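You operate a simulated robot arm through the tools that you are given. There is no shell and no other tool.

You are at the controls of a simulated robot arm. One attempt, no reset.

TASK
Put things in order on the free end of the island bench. At the end: the blue tube from the free end of the island bench stands on top of the white filter; the clear beaker from the free end of the island bench is on the white carton (marked "FILM"); the clear vial from the free end of the island bench stands where the clear beaker stood; the black square post from the free end of the island bench stands where the white cup stood; the white cup from the free end of the island bench stands where the clear vial stood; whatever was shut is shut again. Leave all else as you found it, and nothing knocked over. Set down upright: beaker.

It is judged by the outcome, as a careful person would: the job done as asked, and still so three seconds after it is handed in. It fails if anything else is knocked over, pushed out of place, dropped, spilled or broken.

THE ROBOT
A 6-joint arm with a two-finger parallel gripper, fixed in place. Base frame: the origin is at the foot of the arm, x ahead of it, y to its left, z up; the work surface is at about z = 0. Readings come in cm, rad, newtons and seconds.
With the tool pointing down near the work surface it reaches from about 18 to 46 cm from the base axis. Its first joint turns from -1.222 to 1.222 rad. Payload 1.9 kg.
The tool frame sits at the grasp point between the pads (the TCP): z along the fingers, y along the line on which they close. The tips reach 2.3 cm beyond it. The gripper opens to 9.4 cm. The fingers are 3.8 cm wide and 1 cm thick; the gripper's body (5.4 by 9.6 cm) begins 3.9 cm behind the TCP.
Orientation is told as [roll, pitch, yaw] about the base's x, y, z axes, in that order, counted from this pose: with the fingers straight down and closing along the base's y, the tool's x points along the base's -x, its y along +y and its z along -z.

THE INTERFACE
- The arm moves only by the tool servo_tool. Its argument "increments" is a list of rows, each an object of numbers (a shift or turn left out is 0, a gripper value left out holds the last): "wx", "wy", "wz": the turn, a rotation vector about the tool's x, y, z in rad; "tx", "ty", "tz": the shift along the tool's x, y, z in mm; "gripper": the opening, from 0 (shut) to 1 (fully open). In form: [{"wx": .., "wy": .., "wz": .., "tx": .., "ty": .., "tz": .., "gripper": ..}, ...]. A call has 1 to 20 rows; each row is the pose to reach, as a shift and turn from the pose commanded when the call began, along the tool's axes at that moment. Each row takes 0.2 s and may step no farther than 5 cm and 0.15 rad from the row before; otherwise, or with a gripper value out of range, the whole call is refused. Where a pose cannot be reached the arm comes as near as it can. A force on the tool above 40 N (or 10 N above the force at the start of the call, whichever is more), or a blocked arm, ends the call early, and 0.2 s more pass. Each finger travels about 10.8 cm/s and halts on what it meets, pressing with about 44 N; the grip force reading is that of the motor and also rises with nothing between the fingers. The clock runs only during rows and for 0.2 s after the last one: add rows that repeat a pose to give the fingers time. It gives the time, the measured TCP pose, the force on the tool (base axes), the opening and the grip force at its end, in the units of the frame above (readings bear some noise), with the torque about the TCP (base axes, N m) and any sound that the robot's microphone picked up.
- Cameras (640 x 400 px; columns grow to the right, rows downward): "scene" is fixed at [4.84, 31.5, 44.35]; the picture's right is [-0.73, -0.69, 0.00], its down [-0.33, 0.35, -0.88] and it looks along [0.60, -0.64, -0.48] (base axes); focal length 214 px, centre (320, 200). "wrist" rides on the gripper at [8.6, 1.6, -7.5] in the tool frame; the picture's right is [-0.18, 0.98, 0.00], its down [-0.58, -0.11, -0.81] and it looks along [-0.79, -0.15, 0.59] (tool axes); focal length 243 px, centre (320, 200). There is no depth. A picture from a camera that has moved, and an enlarged one, comes with that camera's place and axes in the base frame and with its lens. The place of the scene camera against the robot may be out by one fixed shift of up to 1.8 cm in any direction.
- capture(camera): a new picture of that camera. The clock stands still meanwhile.
- inspect(camera, box): a new picture of the part [left, top, right, bottom] of that camera's present view, enlarged. The clock stands still meanwhile.
- finish_job(): hands the job in; it is judged then, once.

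Nothing tells you positions but the pictures and the camera data. Unless the task says otherwise, let go and move clear before handing in.

The tools are called after "Call:" as a command line: name --argument value ..., lists and objects as JSON in quotes. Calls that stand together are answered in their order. servo_tool: Moves the arm, as the interface text tells. Its arguments: {"type":"object","properties":{"increments":{"type":"array","items":{"type":"object","properties":{"wx":{"type":"number"},"wy":{"type":"number"},"wz":{"type":"number"},"tx":{"type":"number"},"ty":{"type":"number"},"tz":{"type":"number"},"gripper":{"type":"number"}}}}},"required":["increments"]} The other tools are called the same way: capture (camera) takes a picture; inspect (camera, box) takes an enlarged picture of a part of a camera's view; finish_job () hands the job in.

At the start:

```text
time_s: 0.0
tcp_pos: [27.4, -3.6, 38.23]
tcp_rot: [0.0, -0.002, -0.002]
ft_force: [-0.6, -0.2, -0.5]
ft_torque: [0.03, -0.02, -0.02]
grip_width: 9.4
grasp_force: 0.1
```

scene: 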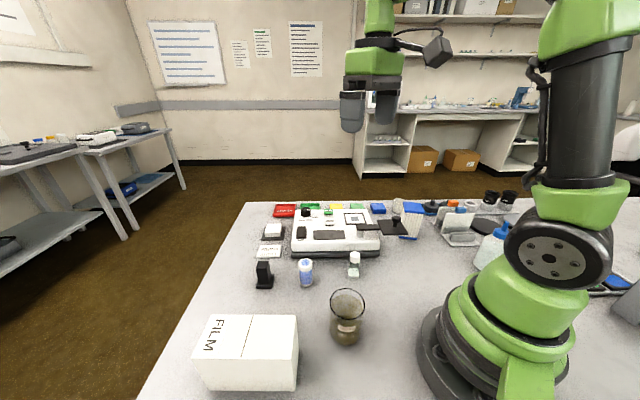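
wrist: 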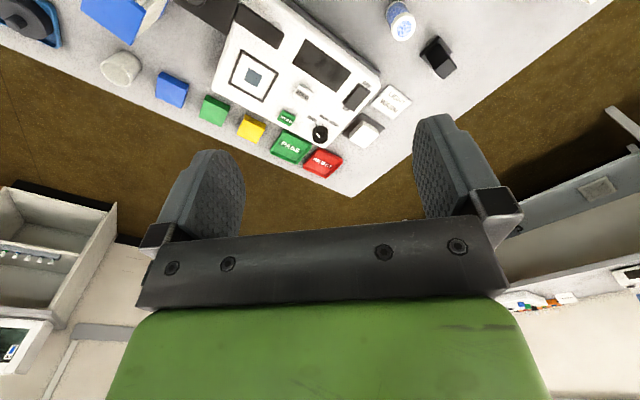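

I see the bench with a white carton "FILM", a beaker, a vial, a blue tube/cup, a black post and an instrument. First I'll look closer at each region to identify everything.

Call:
inspect --camera "scene" --box '[220, 190, 420, 315]'

Call:
inspect --camera "scene" --box '[360, 170, 640, 345]'

Call:
inspect --camera "wrist" --box '[0, 0, 640, 200]'

Call:
inspect --camera "scene" --box '[180, 240, 400, 400]'

```text
3.20 times, centred on (320, 252) of scene
camera zoom: at [4.84, 31.5, 44.35], right [-0.73, -0.69, 0.0], down [-0.33, 0.35, -0.88], along [0.6, -0.64, -0.48], focal length 686 px, centre (320, 32)
```

zoom: 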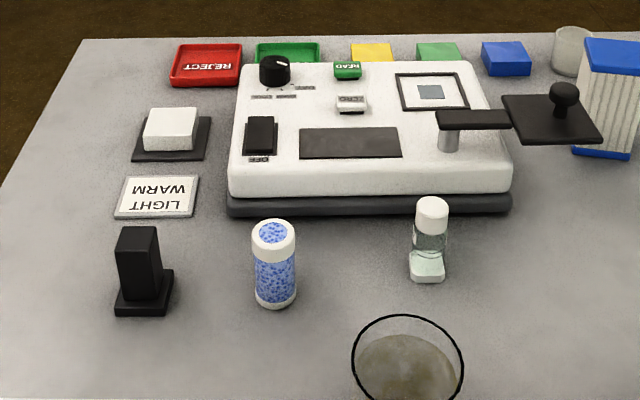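

```text
2.29 times, centred on (500, 258) of scene
camera zoom: at [4.84, 31.5, 44.35], right [-0.73, -0.69, 0.0], down [-0.33, 0.35, -0.88], along [0.6, -0.64, -0.48], focal length 490 px, centre (-91, 69)
```

zoom: 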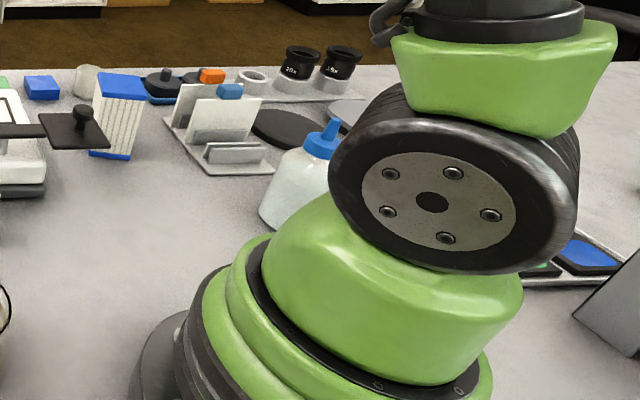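

```text
1.00 times, centred on (320, 100) of wrist (not enlarged: the box is as wide or as high as the picture)
camera zoom: at [18.65, -2.13, 45.59], right [0.19, 0.98, 0.0], down [0.58, -0.11, 0.81], along [0.79, -0.15, -0.59], focal length 243 px, centre (320, 300)
```

zoom: 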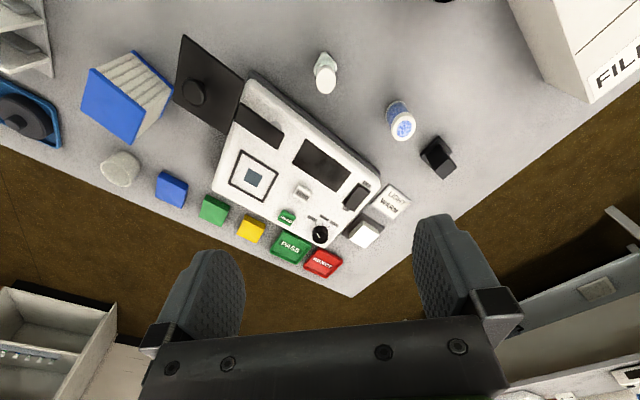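

```text
2.50 times, centred on (290, 320) of scene
camera zoom: at [4.84, 31.5, 44.35], right [-0.73, -0.69, 0.0], down [-0.33, 0.35, -0.88], along [0.6, -0.64, -0.48], focal length 536 px, centre (395, -100)
```

zoom: 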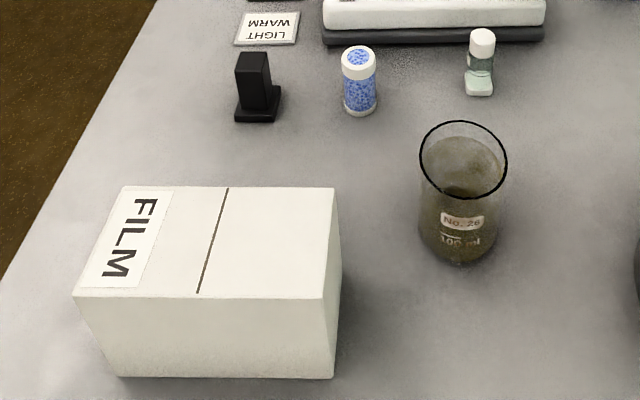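

The blue tube, black post, vial, beaker and FILM carton look clear. I still need to identify the "white filter" (probably the pleated box with blue ends) and the "white cup", so I'll enlarge those.

Call:
inspect --camera "wrist" --box '[60, 0, 220, 100]'

Call:
inspect --camera "scene" --box '[380, 185, 480, 248]'

Call:
inspect --camera "scene" --box '[470, 180, 570, 243]'

Call:
inspect --camera "scene" --box '[560, 240, 640, 330]'

Call:
inspect --camera "wrist" --box '[320, 0, 480, 100]'

```text
4.00 times, centred on (140, 50) of wrist
camera zoom: at [18.65, -2.13, 45.59], right [0.19, 0.98, 0.0], down [0.58, -0.11, 0.81], along [0.79, -0.15, -0.59], focal length 970 px, centre (1040, 800)
```

zoom: 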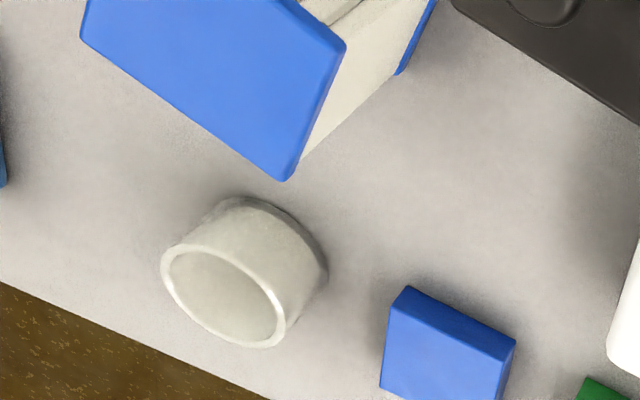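

```text
6.35 times, centred on (430, 216) of scene
camera zoom: at [4.84, 31.5, 44.35], right [-0.73, -0.69, 0.0], down [-0.33, 0.35, -0.88], along [0.6, -0.64, -0.48], focal length 1362 px, centre (-378, 95)
```

zoom: 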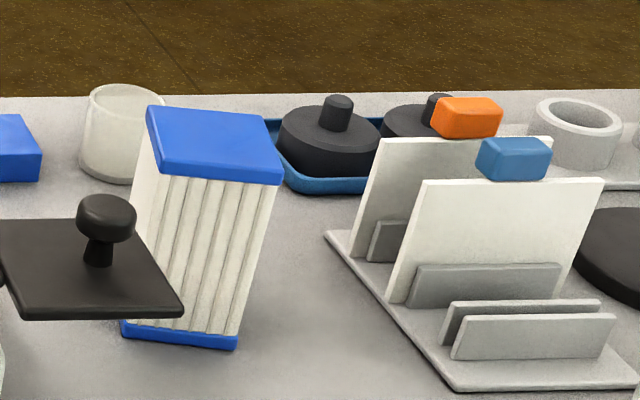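

```text
6.35 times, centred on (520, 212) of scene
camera zoom: at [4.84, 31.5, 44.35], right [-0.73, -0.69, 0.0], down [-0.33, 0.35, -0.88], along [0.6, -0.64, -0.48], focal length 1362 px, centre (-950, 127)
```

zoom: 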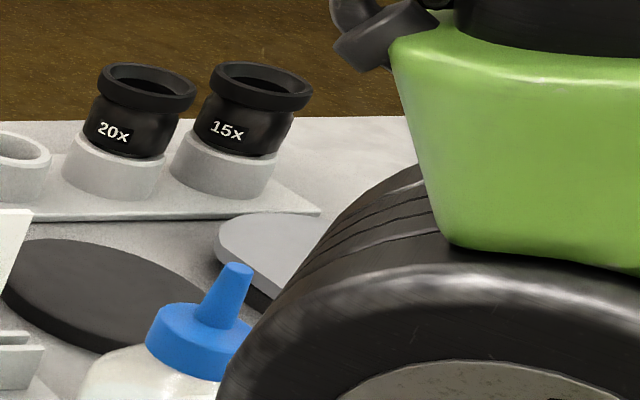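

```text
4.44 times, centred on (600, 285) of scene
camera zoom: at [4.84, 31.5, 44.35], right [-0.73, -0.69, 0.0], down [-0.33, 0.35, -0.88], along [0.6, -0.64, -0.48], focal length 953 px, centre (-924, -178)
```

zoom: 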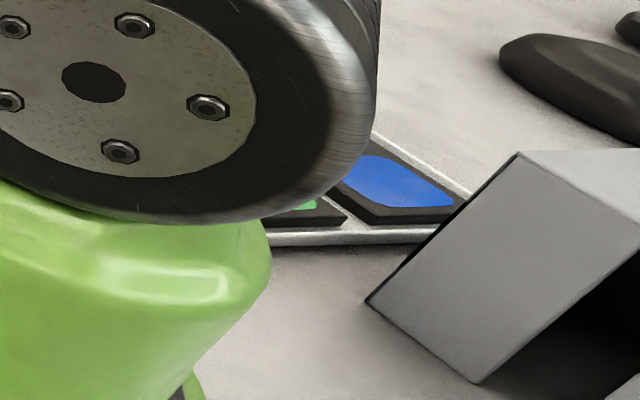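

```text
4.00 times, centred on (400, 50) of wrist
camera zoom: at [18.65, -2.13, 45.59], right [0.19, 0.98, 0.0], down [0.58, -0.11, 0.81], along [0.79, -0.15, -0.59], focal length 970 px, centre (0, 800)
```

zoom: 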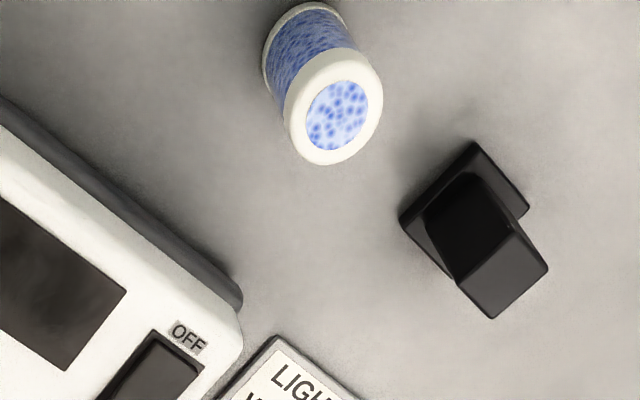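

The cup is the small translucent one behind the pleated box, about 51 cm from the base axis. The pleated box with blue ends is the filter. I plan to move the beaker first, then the vial, cup, post and tube. Next I'll hover near the beaker to measure it.

Call:
servo_tool --increments '[{"tx": 10, "ty": 15, "tz": 18}, {"tx": 25, "ty": 38, "tz": 42}, {"tx": 40, "ty": 61, "tz": 68}, {"tx": 55, "ty": 84, "tz": 94}, {"tx": 70, "ty": 107, "tz": 118}, {"tx": 80, "ty": 122, "tz": 134}, {"tx": 85, "ty": 130, "tz": 140}, {"tx": 85, "ty": 130, "tz": 140}]'

Call:
capture --camera "wrist"

Call:
capture --camera "scene"

```text
time_s: 1.8
tcp_pos: [18.95, 9.33, 24.22]
tcp_rot: [0.001, -0.001, 0.0]
ft_force: [-0.5, -0.6, 0.1]
ft_torque: [-0.03, -0.03, 0.04]
grip_width: 9.39
grasp_force: 0.0
```

```text
taken
camera wrist: at [10.32, 10.81, 31.58], right [0.19, 0.98, 0.0], down [0.58, -0.11, 0.81], along [0.79, -0.15, -0.59], focal length 243 px, centre (320, 200)
```

wrist: 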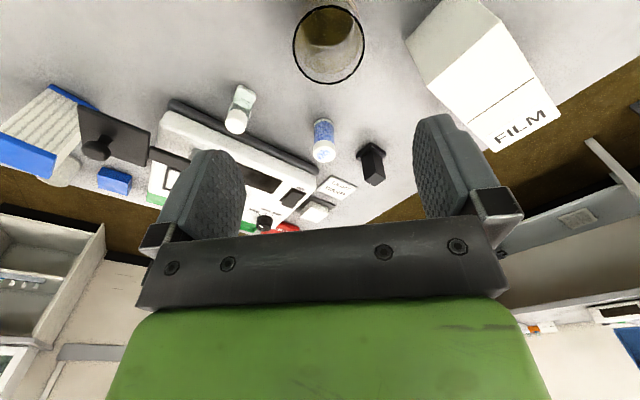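

```text
taken
```

scene: 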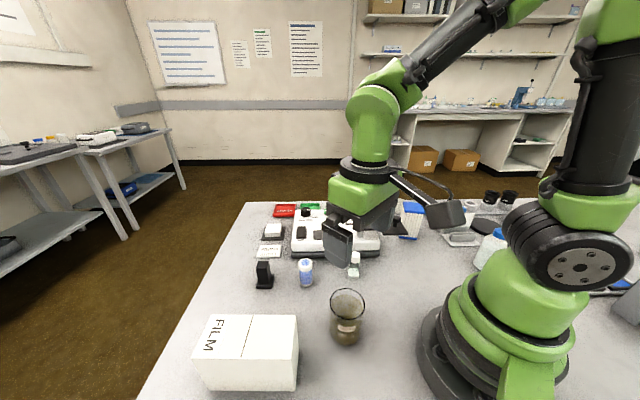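

Hovering at (19, 9.3, 24); the beaker rim is at the top of the wrist view. I'll enlarge it for accurate measurements.

Call:
inspect --camera "wrist" --box '[240, 0, 400, 100]'

Call:
inspect --camera "wrist" --box '[0, 0, 640, 100]'

Call:
inspect --camera "wrist" --box '[400, 0, 560, 160]'

Call:
inspect --camera "wrist" --box '[200, 75, 400, 200]'

```text
4.00 times, centred on (320, 50) of wrist
camera zoom: at [10.32, 10.81, 31.58], right [0.19, 0.98, 0.0], down [0.58, -0.11, 0.81], along [0.79, -0.15, -0.59], focal length 970 px, centre (320, 800)
```

zoom: 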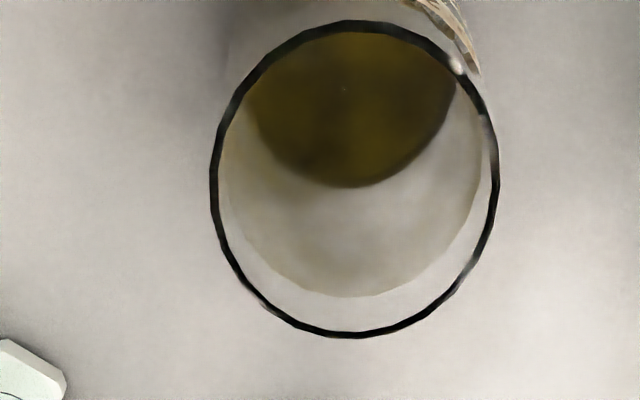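

```text
1.00 times, centred on (320, 50) of wrist (not enlarged: the box is as wide or as high as the picture)
camera zoom: at [10.32, 10.81, 31.58], right [0.19, 0.98, 0.0], down [0.58, -0.11, 0.81], along [0.79, -0.15, -0.59], focal length 243 px, centre (320, 350)
```

zoom: 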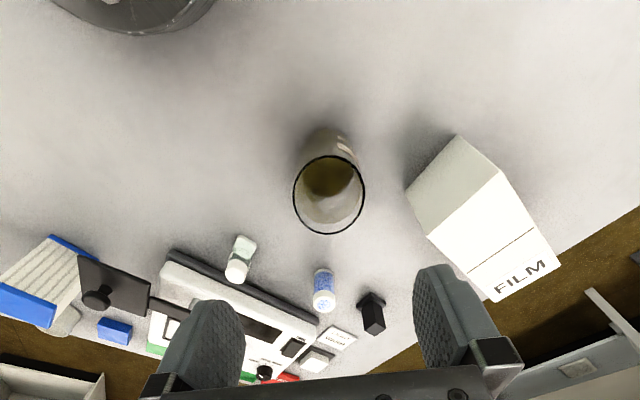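

```text
2.50 times, centred on (480, 80) of wrist
camera zoom: at [10.32, 10.81, 31.58], right [0.19, 0.98, 0.0], down [0.58, -0.11, 0.81], along [0.79, -0.15, -0.59], focal length 606 px, centre (-80, 500)
```

zoom: 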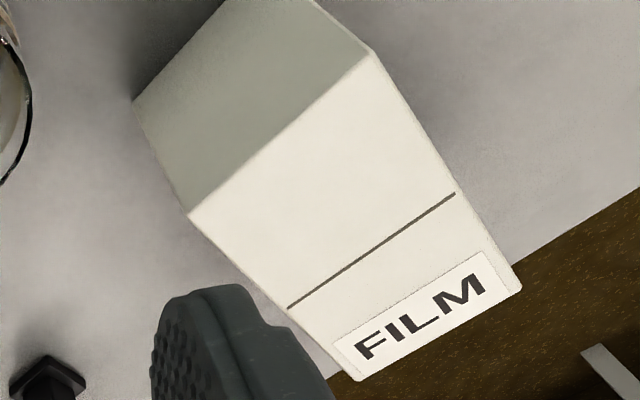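

```text
3.20 times, centred on (300, 138) of wrist
camera zoom: at [10.32, 10.81, 31.58], right [0.19, 0.98, 0.0], down [0.58, -0.11, 0.81], along [0.79, -0.15, -0.59], focal length 776 px, centre (384, 400)
```

zoom: 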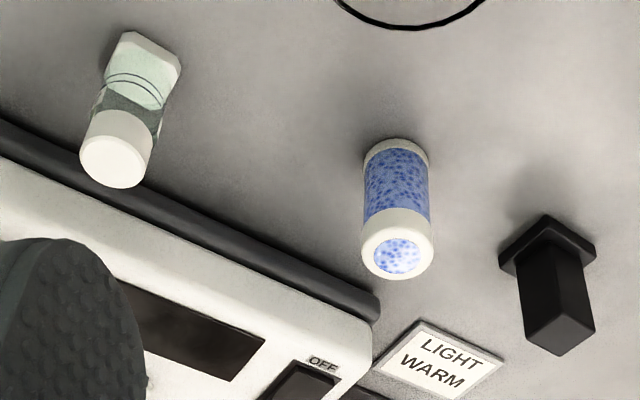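

From the wrist view I get beaker ≈ (19.4, 9.9) with rim at z≈8, and carton top centre ≈ (26.4, 25.0) at z≈10.2. I'll go lower over the beaker and check alignment.

Call:
servo_tool --increments '[{"tx": -2, "ty": 3, "tz": 30}, {"tx": -4.5, "ty": 5.7, "tz": 60}, {"tx": -4.5, "ty": 5.7, "tz": 85}, {"tx": -4.5, "ty": 5.7, "tz": 97}, {"tx": -4.5, "ty": 5.7, "tz": 97}]'

Call:
capture --camera "wrist"

Call:
inspect --camera "wrist" --box '[0, 0, 640, 100]'

Call:
inspect --camera "scene" --box '[260, 200, 500, 350]'

```text
time_s: 3.0
tcp_pos: [19.39, 9.98, 14.53]
tcp_rot: [0.001, -0.003, -0.002]
ft_force: [-0.9, -0.3, 0.2]
ft_torque: [-0.01, -0.03, -0.03]
grip_width: 9.4
grasp_force: 0.0
```

```text
taken
camera wrist: at [10.6, 11.54, 21.85], right [0.19, 0.98, 0.0], down [0.58, -0.11, 0.81], along [0.79, -0.15, -0.59], focal length 243 px, centre (320, 200)
```

wrist: 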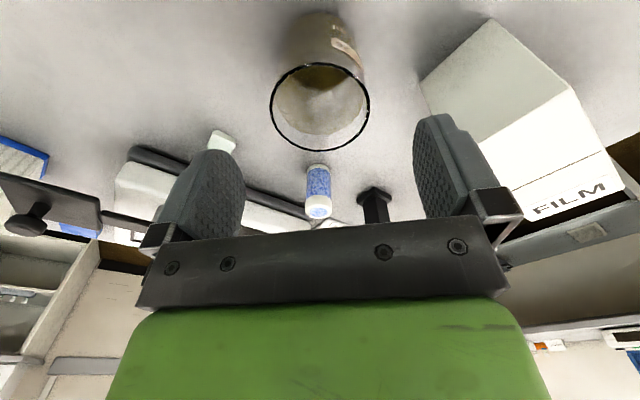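

```text
1.00 times, centred on (320, 50) of wrist (not enlarged: the box is as wide or as high as the picture)
camera zoom: at [10.6, 11.54, 21.85], right [0.19, 0.98, 0.0], down [0.58, -0.11, 0.81], along [0.79, -0.15, -0.59], focal length 243 px, centre (320, 350)
```

zoom: 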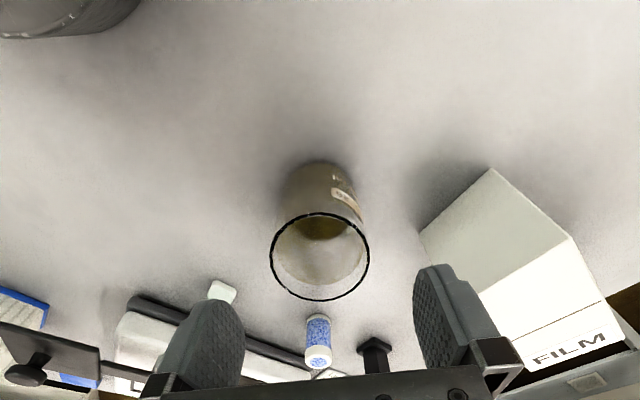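

```text
2.67 times, centred on (380, 275) of scene
camera zoom: at [4.84, 31.5, 44.35], right [-0.73, -0.69, 0.0], down [-0.33, 0.35, -0.88], along [0.6, -0.64, -0.48], focal length 572 px, centre (160, 0)
```

zoom: 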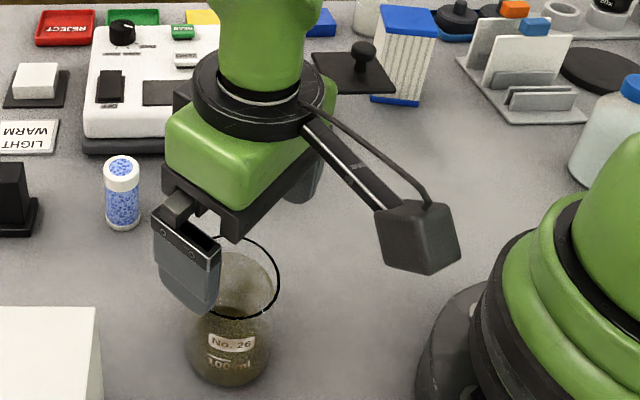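

The TCP is centred over the beaker (≈19.36, 9.88). I'll descend straight to z≈4 and close gently.

Call:
servo_tool --increments '[{"tx": 0, "ty": -1, "tz": 25}, {"tx": 0, "ty": -1, "tz": 50}, {"tx": 0, "ty": -1, "tz": 75}, {"tx": 0, "ty": -1, "tz": 95}, {"tx": 0, "ty": -1, "tz": 105}, {"tx": 0, "ty": -1, "tz": 105}]'

Call:
capture --camera "wrist"

Call:
inspect --camera "scene" --box '[260, 230, 460, 355]'

```text
time_s: 4.2
tcp_pos: [19.31, 9.71, 4.46]
tcp_rot: [0.002, -0.002, -0.006]
ft_force: [-4.1, -1.2, 33.8]
ft_torque: [-0.03, -0.05, 0.0]
grip_width: 9.41
grasp_force: 0.1
stopped in row 5: the force on the tool passed its limit at 106 N (the readings are from after the stop); the commanded pose is now the measured one
```

```text
taken
camera wrist: at [10.61, 11.35, 11.79], right [0.19, 0.98, 0.0], down [0.58, -0.11, 0.81], along [0.79, -0.15, -0.59], focal length 243 px, centre (320, 200)
```

wrist: 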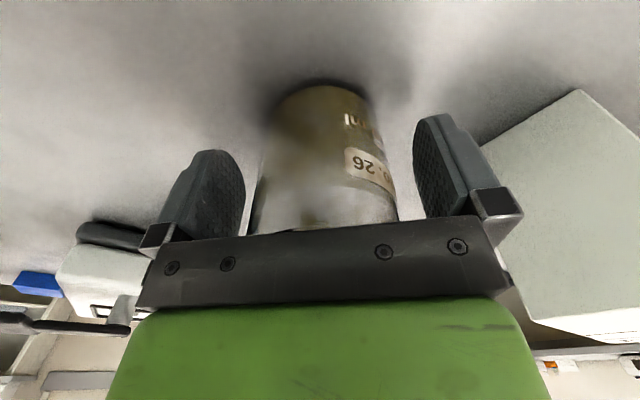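

```text
3.20 times, centred on (360, 292) of scene
camera zoom: at [4.84, 31.49, 44.36], right [-0.73, -0.69, 0.0], down [-0.33, 0.35, -0.88], along [0.6, -0.64, -0.48], focal length 686 px, centre (192, -96)
```

zoom: 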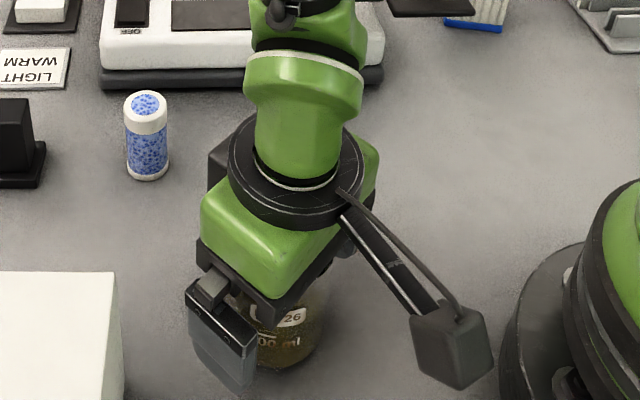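

The gripper's palm touched the beaker rim, so the beaker is about 8.4 cm tall. I'll raise a bit to unload and re-check.

Call:
servo_tool --increments '[{"tz": -6}, {"tz": -13, "ty": 1.5}, {"tz": -13, "ty": 1.5}]'

Call:
capture --camera "wrist"

Call:
inspect --camera "scene" --box '[260, 230, 460, 355]'

```text
time_s: 5.0
tcp_pos: [19.3, 9.88, 5.79]
tcp_rot: [0.0, -0.001, -0.002]
ft_force: [-0.2, -0.6, -0.1]
ft_torque: [-0.01, 0.0, -0.03]
grip_width: 9.4
grasp_force: 0.1
```

```text
taken
camera wrist: at [10.62, 11.44, 13.09], right [0.19, 0.98, 0.0], down [0.58, -0.11, 0.81], along [0.79, -0.15, -0.59], focal length 243 px, centre (320, 200)
```

wrist: 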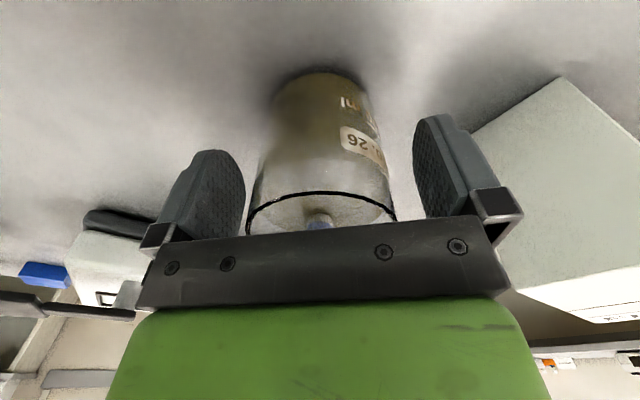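

```text
3.20 times, centred on (360, 292) of scene
camera zoom: at [4.84, 31.5, 44.35], right [-0.73, -0.69, 0.0], down [-0.33, 0.35, -0.88], along [0.6, -0.64, -0.48], focal length 686 px, centre (192, -96)
```

zoom: 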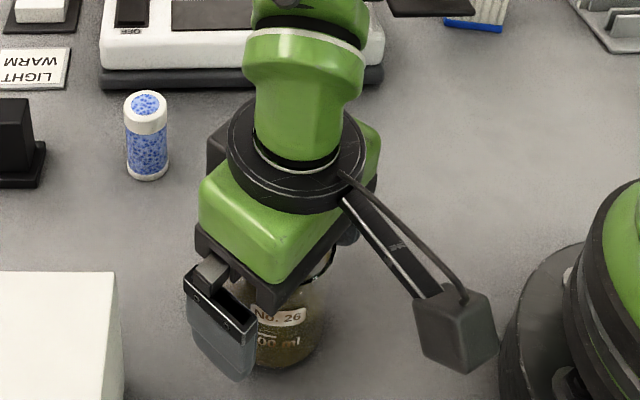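

The beaker is still upright and centred. I'm closing the fingers gradually now.

Call:
servo_tool --increments '[{"gripper": 0.74}, {"gripper": 0.7}, {"gripper": 0.68}, {"gripper": 0.66}, {"gripper": 0.64}, {"gripper": 0.62}, {"gripper": 0.6}, {"gripper": 0.6}]'

Call:
capture --camera "wrist"

```text
time_s: 6.8
tcp_pos: [19.42, 9.91, 5.78]
tcp_rot: [0.0, -0.001, -0.003]
ft_force: [0.2, 0.7, -0.7]
ft_torque: [-0.01, -0.01, 0.0]
grip_width: 6.26
grasp_force: 43.9
```

```text
taken
camera wrist: at [10.63, 11.45, 13.09], right [0.19, 0.98, 0.0], down [0.58, -0.11, 0.81], along [0.79, -0.15, -0.59], focal length 243 px, centre (320, 200)
```

wrist: 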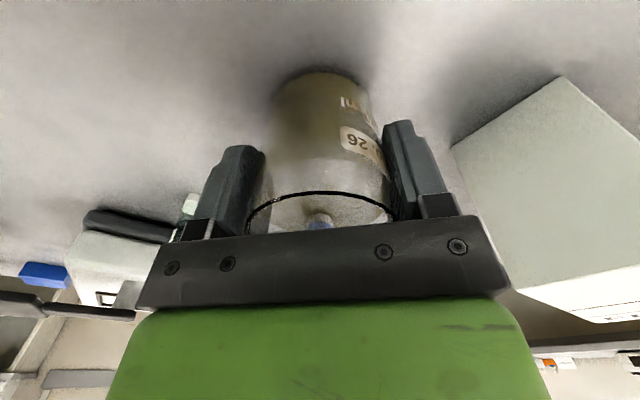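

It's held at 6.26 cm with 44 N. I'm lifting slowly, keeping it upright.

Call:
servo_tool --increments '[{"tz": -3}, {"tz": -9}, {"tz": -18}, {"tz": -30}, {"tz": -43}, {"tz": -56}, {"tz": -69}, {"tz": -82}, {"tz": -95}, {"tz": -107}, {"tz": -117}, {"tz": -124}, {"tz": -128}, {"tz": -130}, {"tz": -130}]'

Call:
capture --camera "wrist"

Call:
capture --camera "scene"

```text
time_s: 10.0
tcp_pos: [19.29, 9.93, 18.84]
tcp_rot: [0.001, -0.002, -0.003]
ft_force: [0.0, 0.2, -1.4]
ft_torque: [0.02, -0.02, -0.02]
grip_width: 6.28
grasp_force: 44.1
```

```text
taken
camera wrist: at [10.62, 11.52, 26.12], right [0.19, 0.98, 0.0], down [0.58, -0.11, 0.81], along [0.79, -0.15, -0.59], focal length 243 px, centre (320, 200)
```

wrist: 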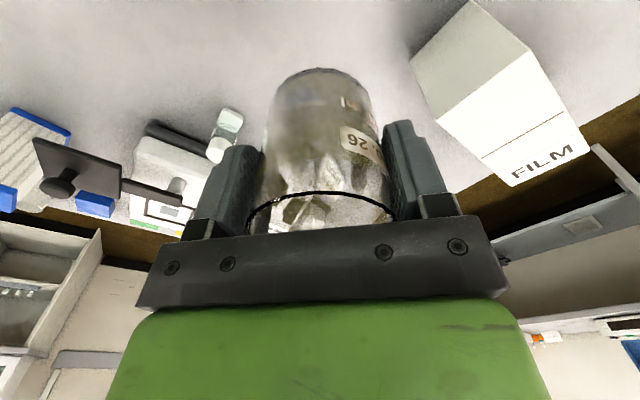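

```text
taken
```

scene: 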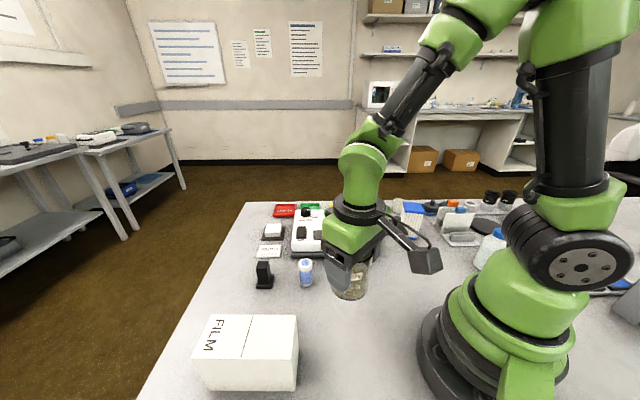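

The beaker is held upright and clear. I'm moving it slowly over the carton centre (26.3, 24.9).

Call:
servo_tool --increments '[{"tx": -1, "ty": 2}, {"tx": -3, "ty": 6}, {"tx": -6, "ty": 13}, {"tx": -11, "ty": 23}, {"tx": -16, "ty": 35}, {"tx": -22, "ty": 48}, {"tx": -28, "ty": 61}, {"tx": -34, "ty": 74}, {"tx": -40, "ty": 87}, {"tx": -46, "ty": 100}, {"tx": -52, "ty": 113}, {"tx": -58, "ty": 125}, {"tx": -63, "ty": 135}, {"tx": -66, "ty": 143}, {"tx": -69, "ty": 148}, {"tx": -70, "ty": 150}, {"tx": -70, "ty": 150}]'

Call:
capture --camera "wrist"

Call:
inspect --camera "wrist" --box '[0, 0, 640, 100]'

Call:
capture --camera "scene"

```text
time_s: 13.6
tcp_pos: [26.39, 24.91, 18.81]
tcp_rot: [0.0, -0.002, -0.003]
ft_force: [-0.3, -0.3, -1.0]
ft_torque: [0.01, 0.01, 0.01]
grip_width: 6.25
grasp_force: 44.4
```

```text
taken
camera wrist: at [17.62, 26.47, 26.03], right [0.19, 0.98, 0.0], down [0.58, -0.11, 0.81], along [0.79, -0.15, -0.59], focal length 243 px, centre (320, 200)
```

wrist: 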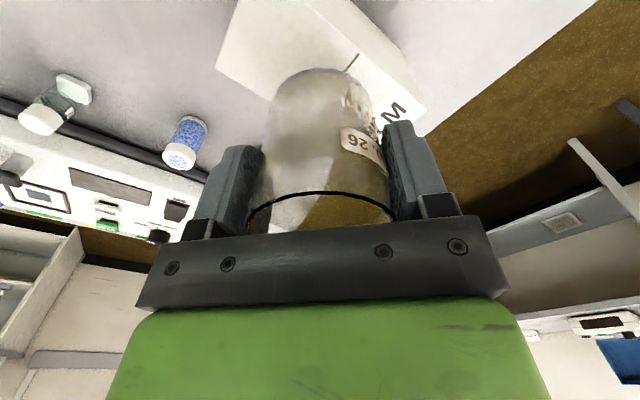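

```text
1.00 times, centred on (320, 50) of wrist (not enlarged: the box is as wide or as high as the picture)
camera zoom: at [17.62, 26.47, 26.03], right [0.19, 0.98, 0.0], down [0.58, -0.11, 0.81], along [0.79, -0.15, -0.59], focal length 243 px, centre (320, 350)
```

zoom: 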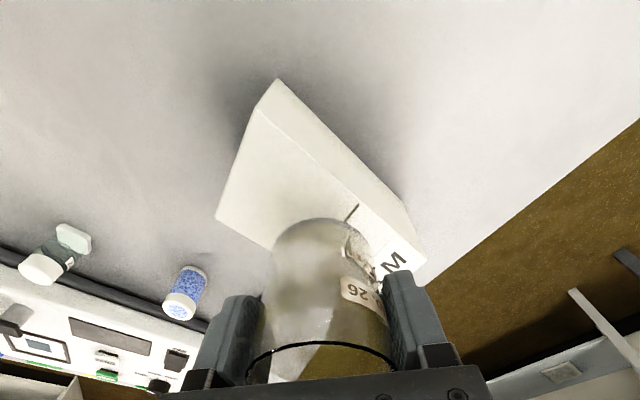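

```text
taken
```

scene: 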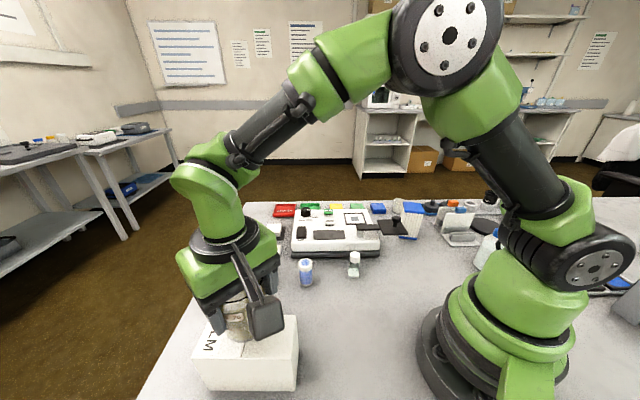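

Over the carton, only ~2–3 mm off its centreline. I'm lowering gently to just above the surface.

Call:
servo_tool --increments '[{"tz": 3, "ty": 1}, {"tz": 8, "ty": 2}, {"tz": 14, "ty": 2.5}, {"tz": 19, "ty": 2.5}, {"tz": 23, "ty": 2.5}, {"tz": 25, "ty": 2.5}, {"tz": 25, "ty": 2.5}]'

Call:
inspect --camera "scene" --box '[160, 250, 320, 400]'

Call:
inspect --camera "wrist" --box '[200, 0, 440, 150]'

```text
time_s: 15.2
tcp_pos: [26.24, 25.2, 16.12]
tcp_rot: [0.001, 0.0, -0.001]
ft_force: [0.4, 0.1, -0.4]
ft_torque: [0.0, 0.0, 0.0]
grip_width: 6.27
grasp_force: 43.9
```

```text
2.67 times, centred on (240, 325) of scene
camera zoom: at [4.84, 31.5, 44.35], right [-0.73, -0.69, 0.0], down [-0.33, 0.35, -0.88], along [0.6, -0.64, -0.48], focal length 572 px, centre (533, -133)
```

zoom: 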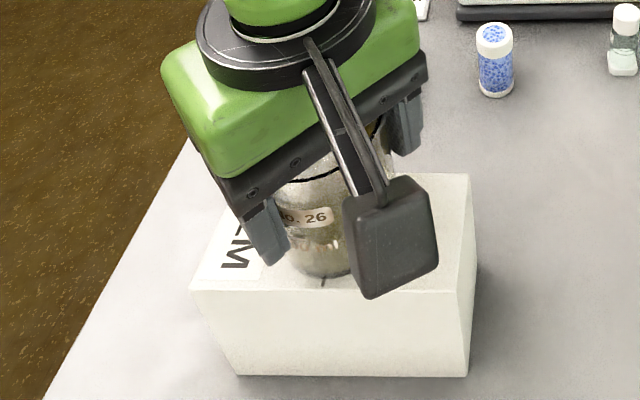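

```text
2.67 times, centred on (320, 75) of wrist
camera zoom: at [17.63, 26.76, 23.47], right [0.19, 0.98, 0.0], down [0.58, -0.11, 0.81], along [0.79, -0.15, -0.59], focal length 647 px, centre (320, 533)
```

zoom: 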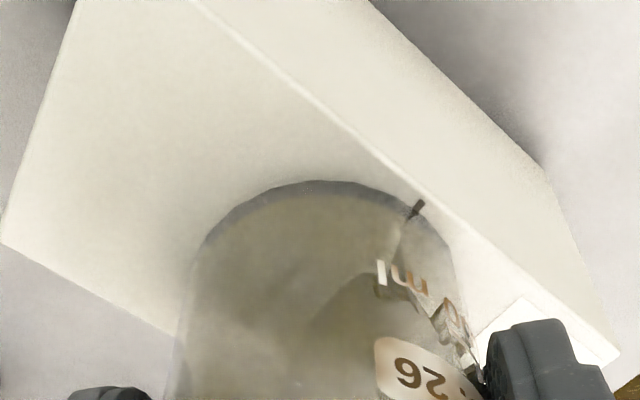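

Well centred on the carton. I'm lowering the last millimetres while watching the force.

Call:
servo_tool --increments '[{"tz": 0.7}, {"tz": 1.4}, {"tz": 1.4}]'

```text
time_s: 16.0
tcp_pos: [26.43, 25.16, 16.09]
tcp_rot: [0.0, -0.001, -0.002]
ft_force: [-0.1, 0.6, -0.7]
ft_torque: [0.01, 0.01, 0.02]
grip_width: 6.31
grasp_force: 43.6
```

Call:
servo_tool --increments '[{"tz": 0.7}, {"tz": 1.4}, {"tz": 1.4}]'

```text
time_s: 16.8
tcp_pos: [26.4, 25.08, 15.91]
tcp_rot: [0.0, -0.002, -0.003]
ft_force: [0.0, -0.3, -0.5]
ft_torque: [-0.01, 0.01, 0.0]
grip_width: 6.28
grasp_force: 44.1
```

No contact yet (force still about −0.5 N). I'll keep lowering in small steps.

Call:
servo_tool --increments '[{"tz": 0.6}, {"tz": 1.2}, {"tz": 1.2}]'

Call:
inspect --camera "scene" --box '[210, 290, 290, 350]'

```text
time_s: 17.6
tcp_pos: [26.37, 25.15, 15.76]
tcp_rot: [0.0, 0.0, -0.004]
ft_force: [-0.2, -0.2, -1.7]
ft_torque: [0.03, 0.01, 0.03]
grip_width: 6.27
grasp_force: 43.7
```

```text
6.67 times, centred on (250, 320) of scene
camera zoom: at [4.84, 31.5, 44.35], right [-0.73, -0.69, 0.0], down [-0.33, 0.35, -0.88], along [0.6, -0.64, -0.48], focal length 1430 px, centre (787, -600)
```

zoom: 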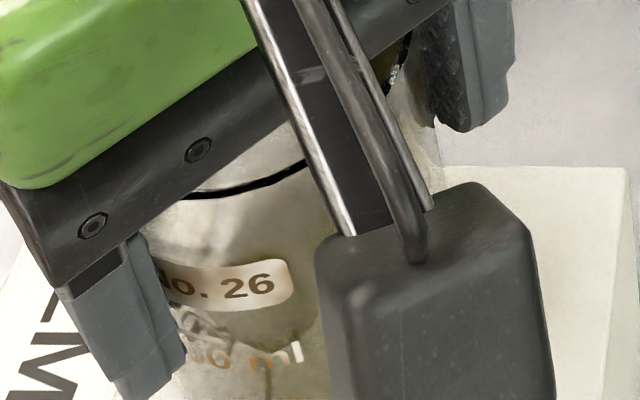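

Call:
servo_tool --increments '[{"tz": 0.6}, {"tz": 1.2}, {"tz": 1.2}]'

```text
time_s: 18.4
tcp_pos: [26.49, 25.23, 15.82]
tcp_rot: [0.0, -0.002, -0.004]
ft_force: [-0.3, -0.4, 5.3]
ft_torque: [-0.1, -0.01, 0.04]
grip_width: 6.28
grasp_force: 43.6
```

There is contact now (5 N upward). I'm opening the gripper and then rising straight up.

Call:
servo_tool --increments '[{"gripper": 0.7}, {"gripper": 0.76}, {"gripper": 0.85}, {"gripper": 1.0}, {"gripper": 1.0}, {"gripper": 1.0}]'

Call:
servo_tool --increments '[{"tz": -10}, {"tz": -25}, {"tz": -45}, {"tz": -70}, {"tz": -95}, {"tz": -115}, {"tz": -115}]'

Call:
inspect --camera "scene" --box '[160, 250, 320, 400]'

Call:
inspect --camera "wrist" --box '[0, 0, 640, 100]'

```text
time_s: 19.8
tcp_pos: [26.34, 25.19, 15.64]
tcp_rot: [0.0, -0.001, -0.002]
ft_force: [-0.4, -0.1, -0.9]
ft_torque: [-0.02, -0.01, 0.0]
grip_width: 9.39
grasp_force: 0.0
```

```text
time_s: 21.4
tcp_pos: [26.39, 25.29, 27.28]
tcp_rot: [0.0, -0.002, -0.003]
ft_force: [-0.2, 0.0, 0.2]
ft_torque: [0.01, -0.01, -0.01]
grip_width: 9.39
grasp_force: 0.1
```

```text
2.67 times, centred on (240, 325) of scene
camera zoom: at [4.84, 31.5, 44.35], right [-0.73, -0.69, 0.0], down [-0.33, 0.35, -0.88], along [0.6, -0.64, -0.48], focal length 572 px, centre (533, -133)
```

zoom: 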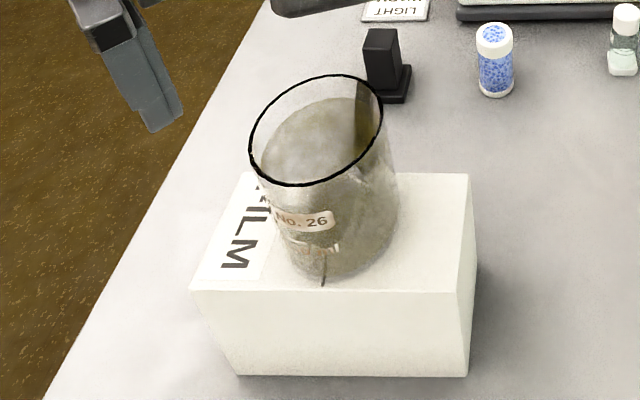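

```text
1.00 times, centred on (320, 50) of wrist (not enlarged: the box is as wide or as high as the picture)
camera zoom: at [17.64, 26.83, 34.55], right [0.19, 0.98, 0.0], down [0.58, -0.11, 0.81], along [0.79, -0.15, -0.59], focal length 243 px, centre (320, 350)
```

zoom: 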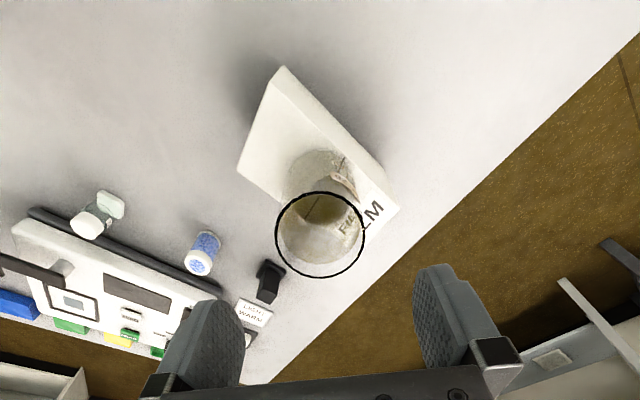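

The beaker stands upright and centred on the carton. Next I'll hover over the vial.

Call:
servo_tool --increments '[{"ty": -20}, {"ty": -55}, {"ty": -95}, {"tx": -2, "ty": -135}, {"tx": -4, "ty": -175, "tz": 10}, {"tx": -5, "ty": -215, "tz": 40}, {"tx": -5, "ty": -250, "tz": 70}, {"tx": -5, "ty": -272, "tz": 95}, {"tx": -5, "ty": -282, "tz": 105}, {"tx": -5, "ty": -282, "tz": 105}]'

Call:
capture --camera "wrist"

Call:
inspect --camera "wrist" --box '[0, 0, 640, 100]'

Call:
inspect --camera "wrist" --box '[240, 0, 400, 100]'

Call:
inspect --camera "scene" --box '[260, 190, 460, 315]'

```text
time_s: 23.6
tcp_pos: [26.9, -3.1, 16.71]
tcp_rot: [0.0, -0.001, -0.004]
ft_force: [-0.6, 0.1, -0.1]
ft_torque: [-0.01, 0.0, -0.02]
grip_width: 9.39
grasp_force: 0.0
```

```text
taken
camera wrist: at [18.09, -1.47, 24.06], right [0.19, 0.98, 0.0], down [0.58, -0.11, 0.81], along [0.79, -0.15, -0.59], focal length 243 px, centre (320, 200)
```

wrist: 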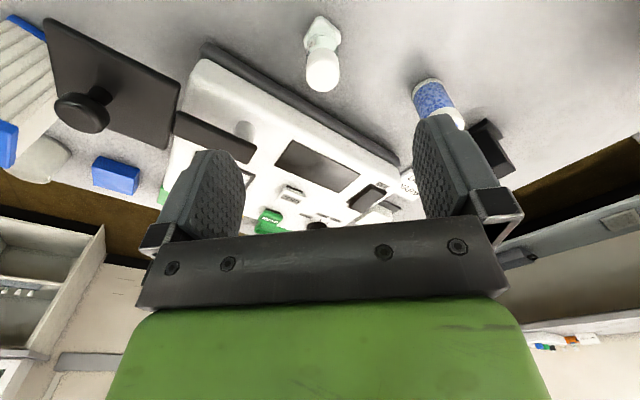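

```text
1.00 times, centred on (320, 50) of wrist (not enlarged: the box is as wide or as high as the picture)
camera zoom: at [18.09, -1.47, 24.06], right [0.19, 0.98, 0.0], down [0.58, -0.11, 0.81], along [0.79, -0.15, -0.59], focal length 243 px, centre (320, 350)
```

zoom: 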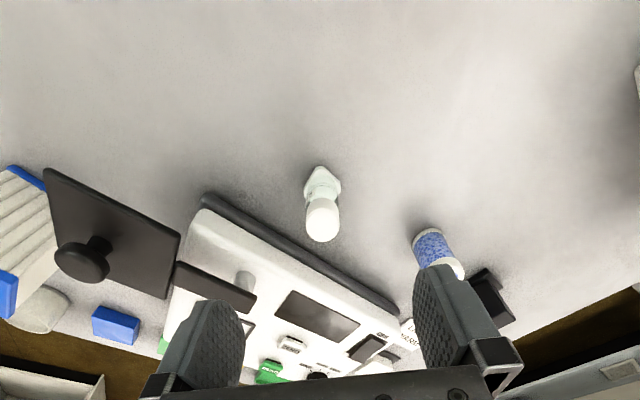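

```text
4.00 times, centred on (320, 50) of wrist
camera zoom: at [18.09, -1.47, 24.06], right [0.19, 0.98, 0.0], down [0.58, -0.11, 0.81], along [0.79, -0.15, -0.59], focal length 970 px, centre (320, 800)
```

zoom: 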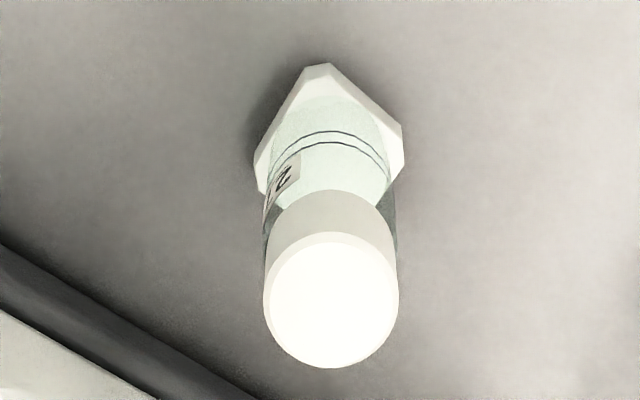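

```text
3.20 times, centred on (360, 252) of scene
camera zoom: at [4.84, 31.49, 44.35], right [-0.73, -0.69, 0.0], down [-0.33, 0.35, -0.88], along [0.6, -0.64, -0.48], focal length 686 px, centre (192, 32)
```

zoom: 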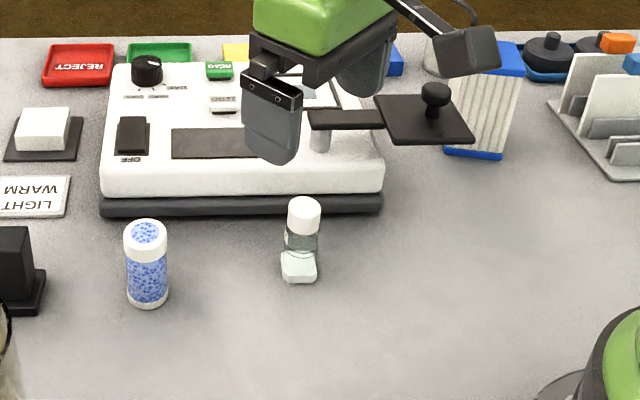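

The vial is at about (26.5, −2.9), 7.0 cm tall, with a square foot at 45°. I'll turn the gripper 45° so the fingers close parallel to the instrument's edge, and partly close.

Call:
servo_tool --increments '[{"tx": 1, "ty": 1, "wz": 0.12, "gripper": 0.62}, {"tx": 2, "ty": 2, "wz": 0.25}, {"tx": 4, "ty": 2, "wz": 0.39}, {"tx": 4, "ty": 2, "wz": 0.53}, {"tx": 4, "ty": 2, "wz": 0.66}, {"tx": 4, "ty": 2, "wz": 0.75}, {"tx": 4, "ty": 2, "wz": 0.785}, {"tx": 4, "ty": 2, "wz": 0.785}]'

Call:
capture --camera "wrist"

Call:
inspect --camera "wrist" --box '[240, 0, 400, 100]'

Call:
inspect --camera "scene" --box '[260, 190, 460, 315]'

```text
time_s: 25.4
tcp_pos: [26.35, -2.8, 16.79]
tcp_rot: [0.002, -0.002, -0.79]
ft_force: [0.3, 0.3, -0.2]
ft_torque: [-0.01, -0.01, 0.03]
grip_width: 5.84
grasp_force: 0.1
```

```text
taken
camera wrist: at [21.36, 4.35, 24.1], right [0.83, 0.56, 0.0], down [0.33, -0.49, 0.81], along [0.45, -0.67, -0.59], focal length 243 px, centre (320, 200)
```

wrist: 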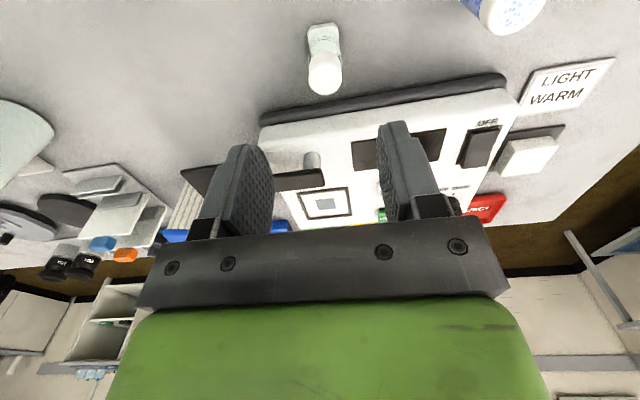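

```text
4.00 times, centred on (320, 50) of wrist
camera zoom: at [21.36, 4.35, 24.1], right [0.83, 0.56, 0.0], down [0.33, -0.49, 0.81], along [0.45, -0.67, -0.59], focal length 970 px, centre (320, 800)
```

zoom: 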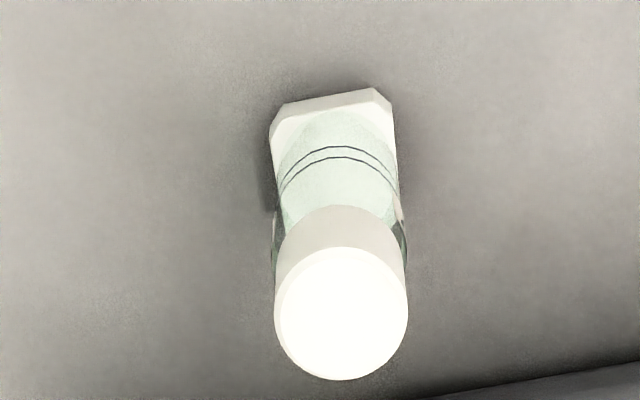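

```text
3.20 times, centred on (360, 252) of scene
camera zoom: at [4.84, 31.5, 44.35], right [-0.73, -0.69, 0.0], down [-0.33, 0.35, -0.88], along [0.6, -0.64, -0.48], focal length 686 px, centre (192, 32)
```

zoom: 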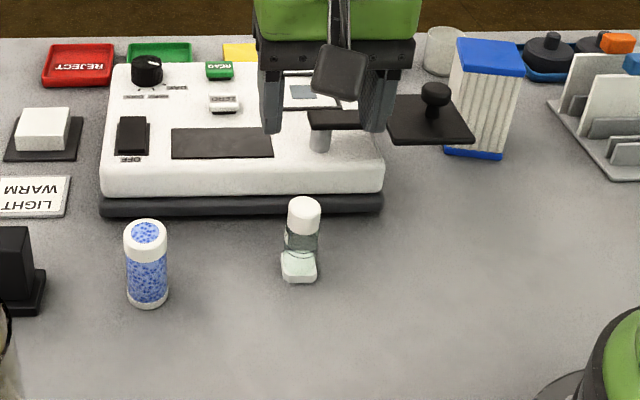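

Aligned with the vial axis at about (26.5, −2.83). I'm descending to z≈4.4 and closing gently.

Call:
servo_tool --increments '[{"tz": 20}, {"tz": 45}, {"tz": 70}, {"tz": 92}, {"tz": 108}, {"tz": 118}, {"tz": 123}, {"tz": 123}]'

Call:
capture --camera "wrist"

Call:
inspect --camera "scene" --box '[260, 190, 460, 315]'

```text
time_s: 27.2
tcp_pos: [26.29, -2.86, 4.45]
tcp_rot: [0.001, -0.003, -0.789]
ft_force: [0.4, -0.1, 0.7]
ft_torque: [-0.01, 0.03, 0.0]
grip_width: 5.83
grasp_force: 0.1
```

```text
taken
camera wrist: at [21.38, 4.31, 11.76], right [0.83, 0.56, 0.0], down [0.33, -0.49, 0.81], along [0.45, -0.67, -0.59], focal length 243 px, centre (320, 200)
```

wrist: 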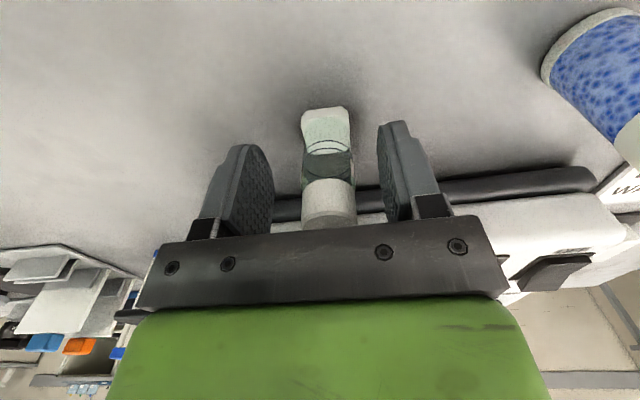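

```text
3.20 times, centred on (360, 252) of scene
camera zoom: at [4.84, 31.5, 44.35], right [-0.73, -0.69, 0.0], down [-0.33, 0.35, -0.88], along [0.6, -0.64, -0.48], focal length 686 px, centre (192, 32)
```

zoom: 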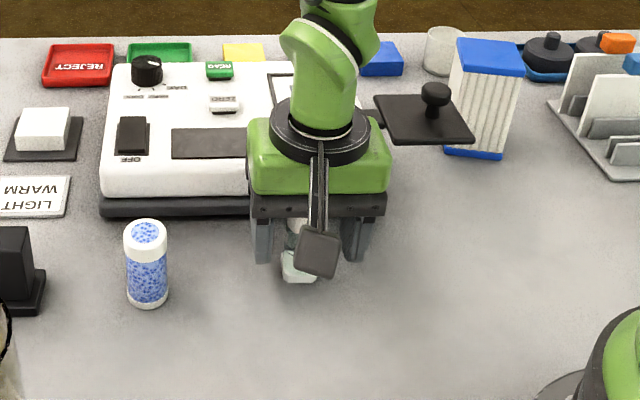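

The vial sits between the fingers. I'm closing gradually.

Call:
servo_tool --increments '[{"ty": 1, "gripper": 0.45}, {"ty": 1, "gripper": 0.37}, {"ty": 1, "gripper": 0.33}, {"ty": 1, "gripper": 0.3}, {"ty": 1, "gripper": 0.28}, {"ty": 1, "gripper": 0.26}, {"ty": 1, "gripper": 0.24}, {"ty": 1, "gripper": 0.22}, {"ty": 1, "gripper": 0.2}, {"ty": 1, "gripper": 0.2}]'

Call:
capture --camera "wrist"

```text
time_s: 29.4
tcp_pos: [26.45, -2.83, 4.43]
tcp_rot: [0.003, -0.003, -0.786]
ft_force: [0.4, -1.2, 2.1]
ft_torque: [-0.07, 0.03, -0.02]
grip_width: 2.37
grasp_force: 44.2
```

```text
taken
camera wrist: at [21.41, 4.39, 11.79], right [0.83, 0.56, 0.0], down [0.33, -0.49, 0.81], along [0.46, -0.67, -0.59], focal length 243 px, centre (320, 200)
```

wrist: 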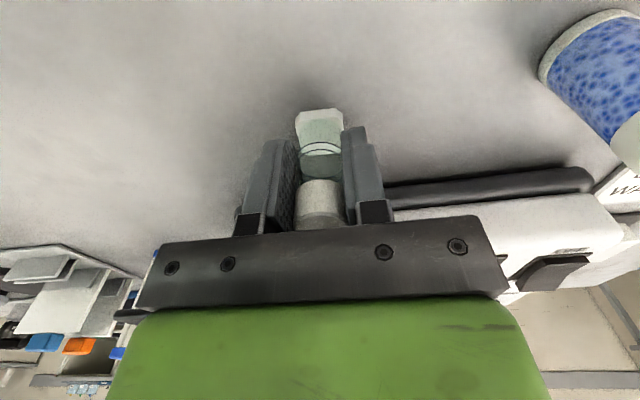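

Gripped at 2.37 cm. I'm lifting the vial, then carrying it to the beaker's original spot (19.36, 9.88).

Call:
servo_tool --increments '[{"tz": -3}, {"tz": -10}, {"tz": -20}, {"tz": -32}, {"tz": -44}, {"tz": -54}, {"tz": -60}, {"tz": -60}]'

Call:
servo_tool --increments '[{"tx": 3, "ty": 1}, {"tx": 10, "ty": 3}, {"tx": 22, "ty": 6}, {"tx": 36, "ty": 10}, {"tx": 51, "ty": 14}, {"tx": 66, "ty": 18.5}, {"tx": 81, "ty": 23}, {"tx": 96, "ty": 27}, {"tx": 110, "ty": 31}, {"tx": 122, "ty": 34.5}, {"tx": 131, "ty": 37}, {"tx": 137, "ty": 38.7}, {"tx": 140, "ty": 39.5}, {"tx": 140, "ty": 39.5}]'

Call:
capture --camera "wrist"

Call:
capture --camera "scene"

```text
time_s: 31.2
tcp_pos: [26.61, -2.76, 10.41]
tcp_rot: [0.0, 0.0, -0.787]
ft_force: [0.4, 0.2, 0.6]
ft_torque: [0.0, -0.03, 0.0]
grip_width: 2.41
grasp_force: 44.1
```

```text
time_s: 34.2
tcp_pos: [19.36, 9.95, 10.37]
tcp_rot: [0.002, -0.001, -0.787]
ft_force: [0.8, -0.5, -0.3]
ft_torque: [-0.02, 0.01, 0.02]
grip_width: 2.44
grasp_force: 44.0
```

```text
taken
camera wrist: at [14.33, 17.13, 17.76], right [0.83, 0.56, 0.0], down [0.33, -0.49, 0.81], along [0.45, -0.67, -0.59], focal length 243 px, centre (320, 200)
```

wrist: 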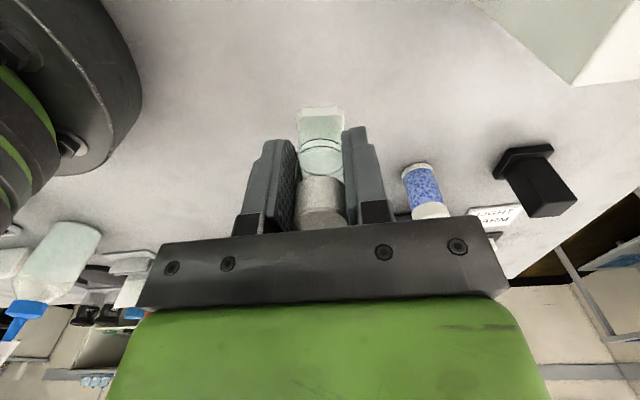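

```text
taken
```

scene: 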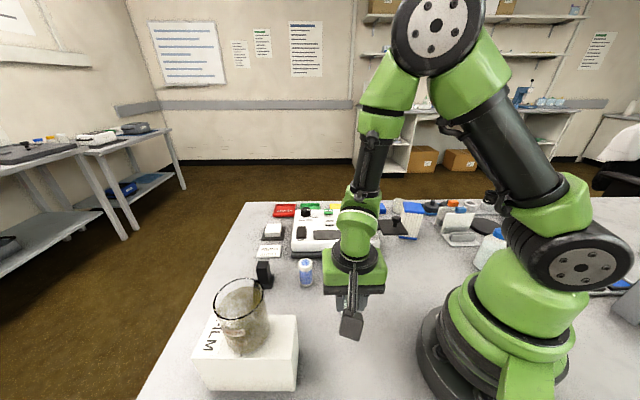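

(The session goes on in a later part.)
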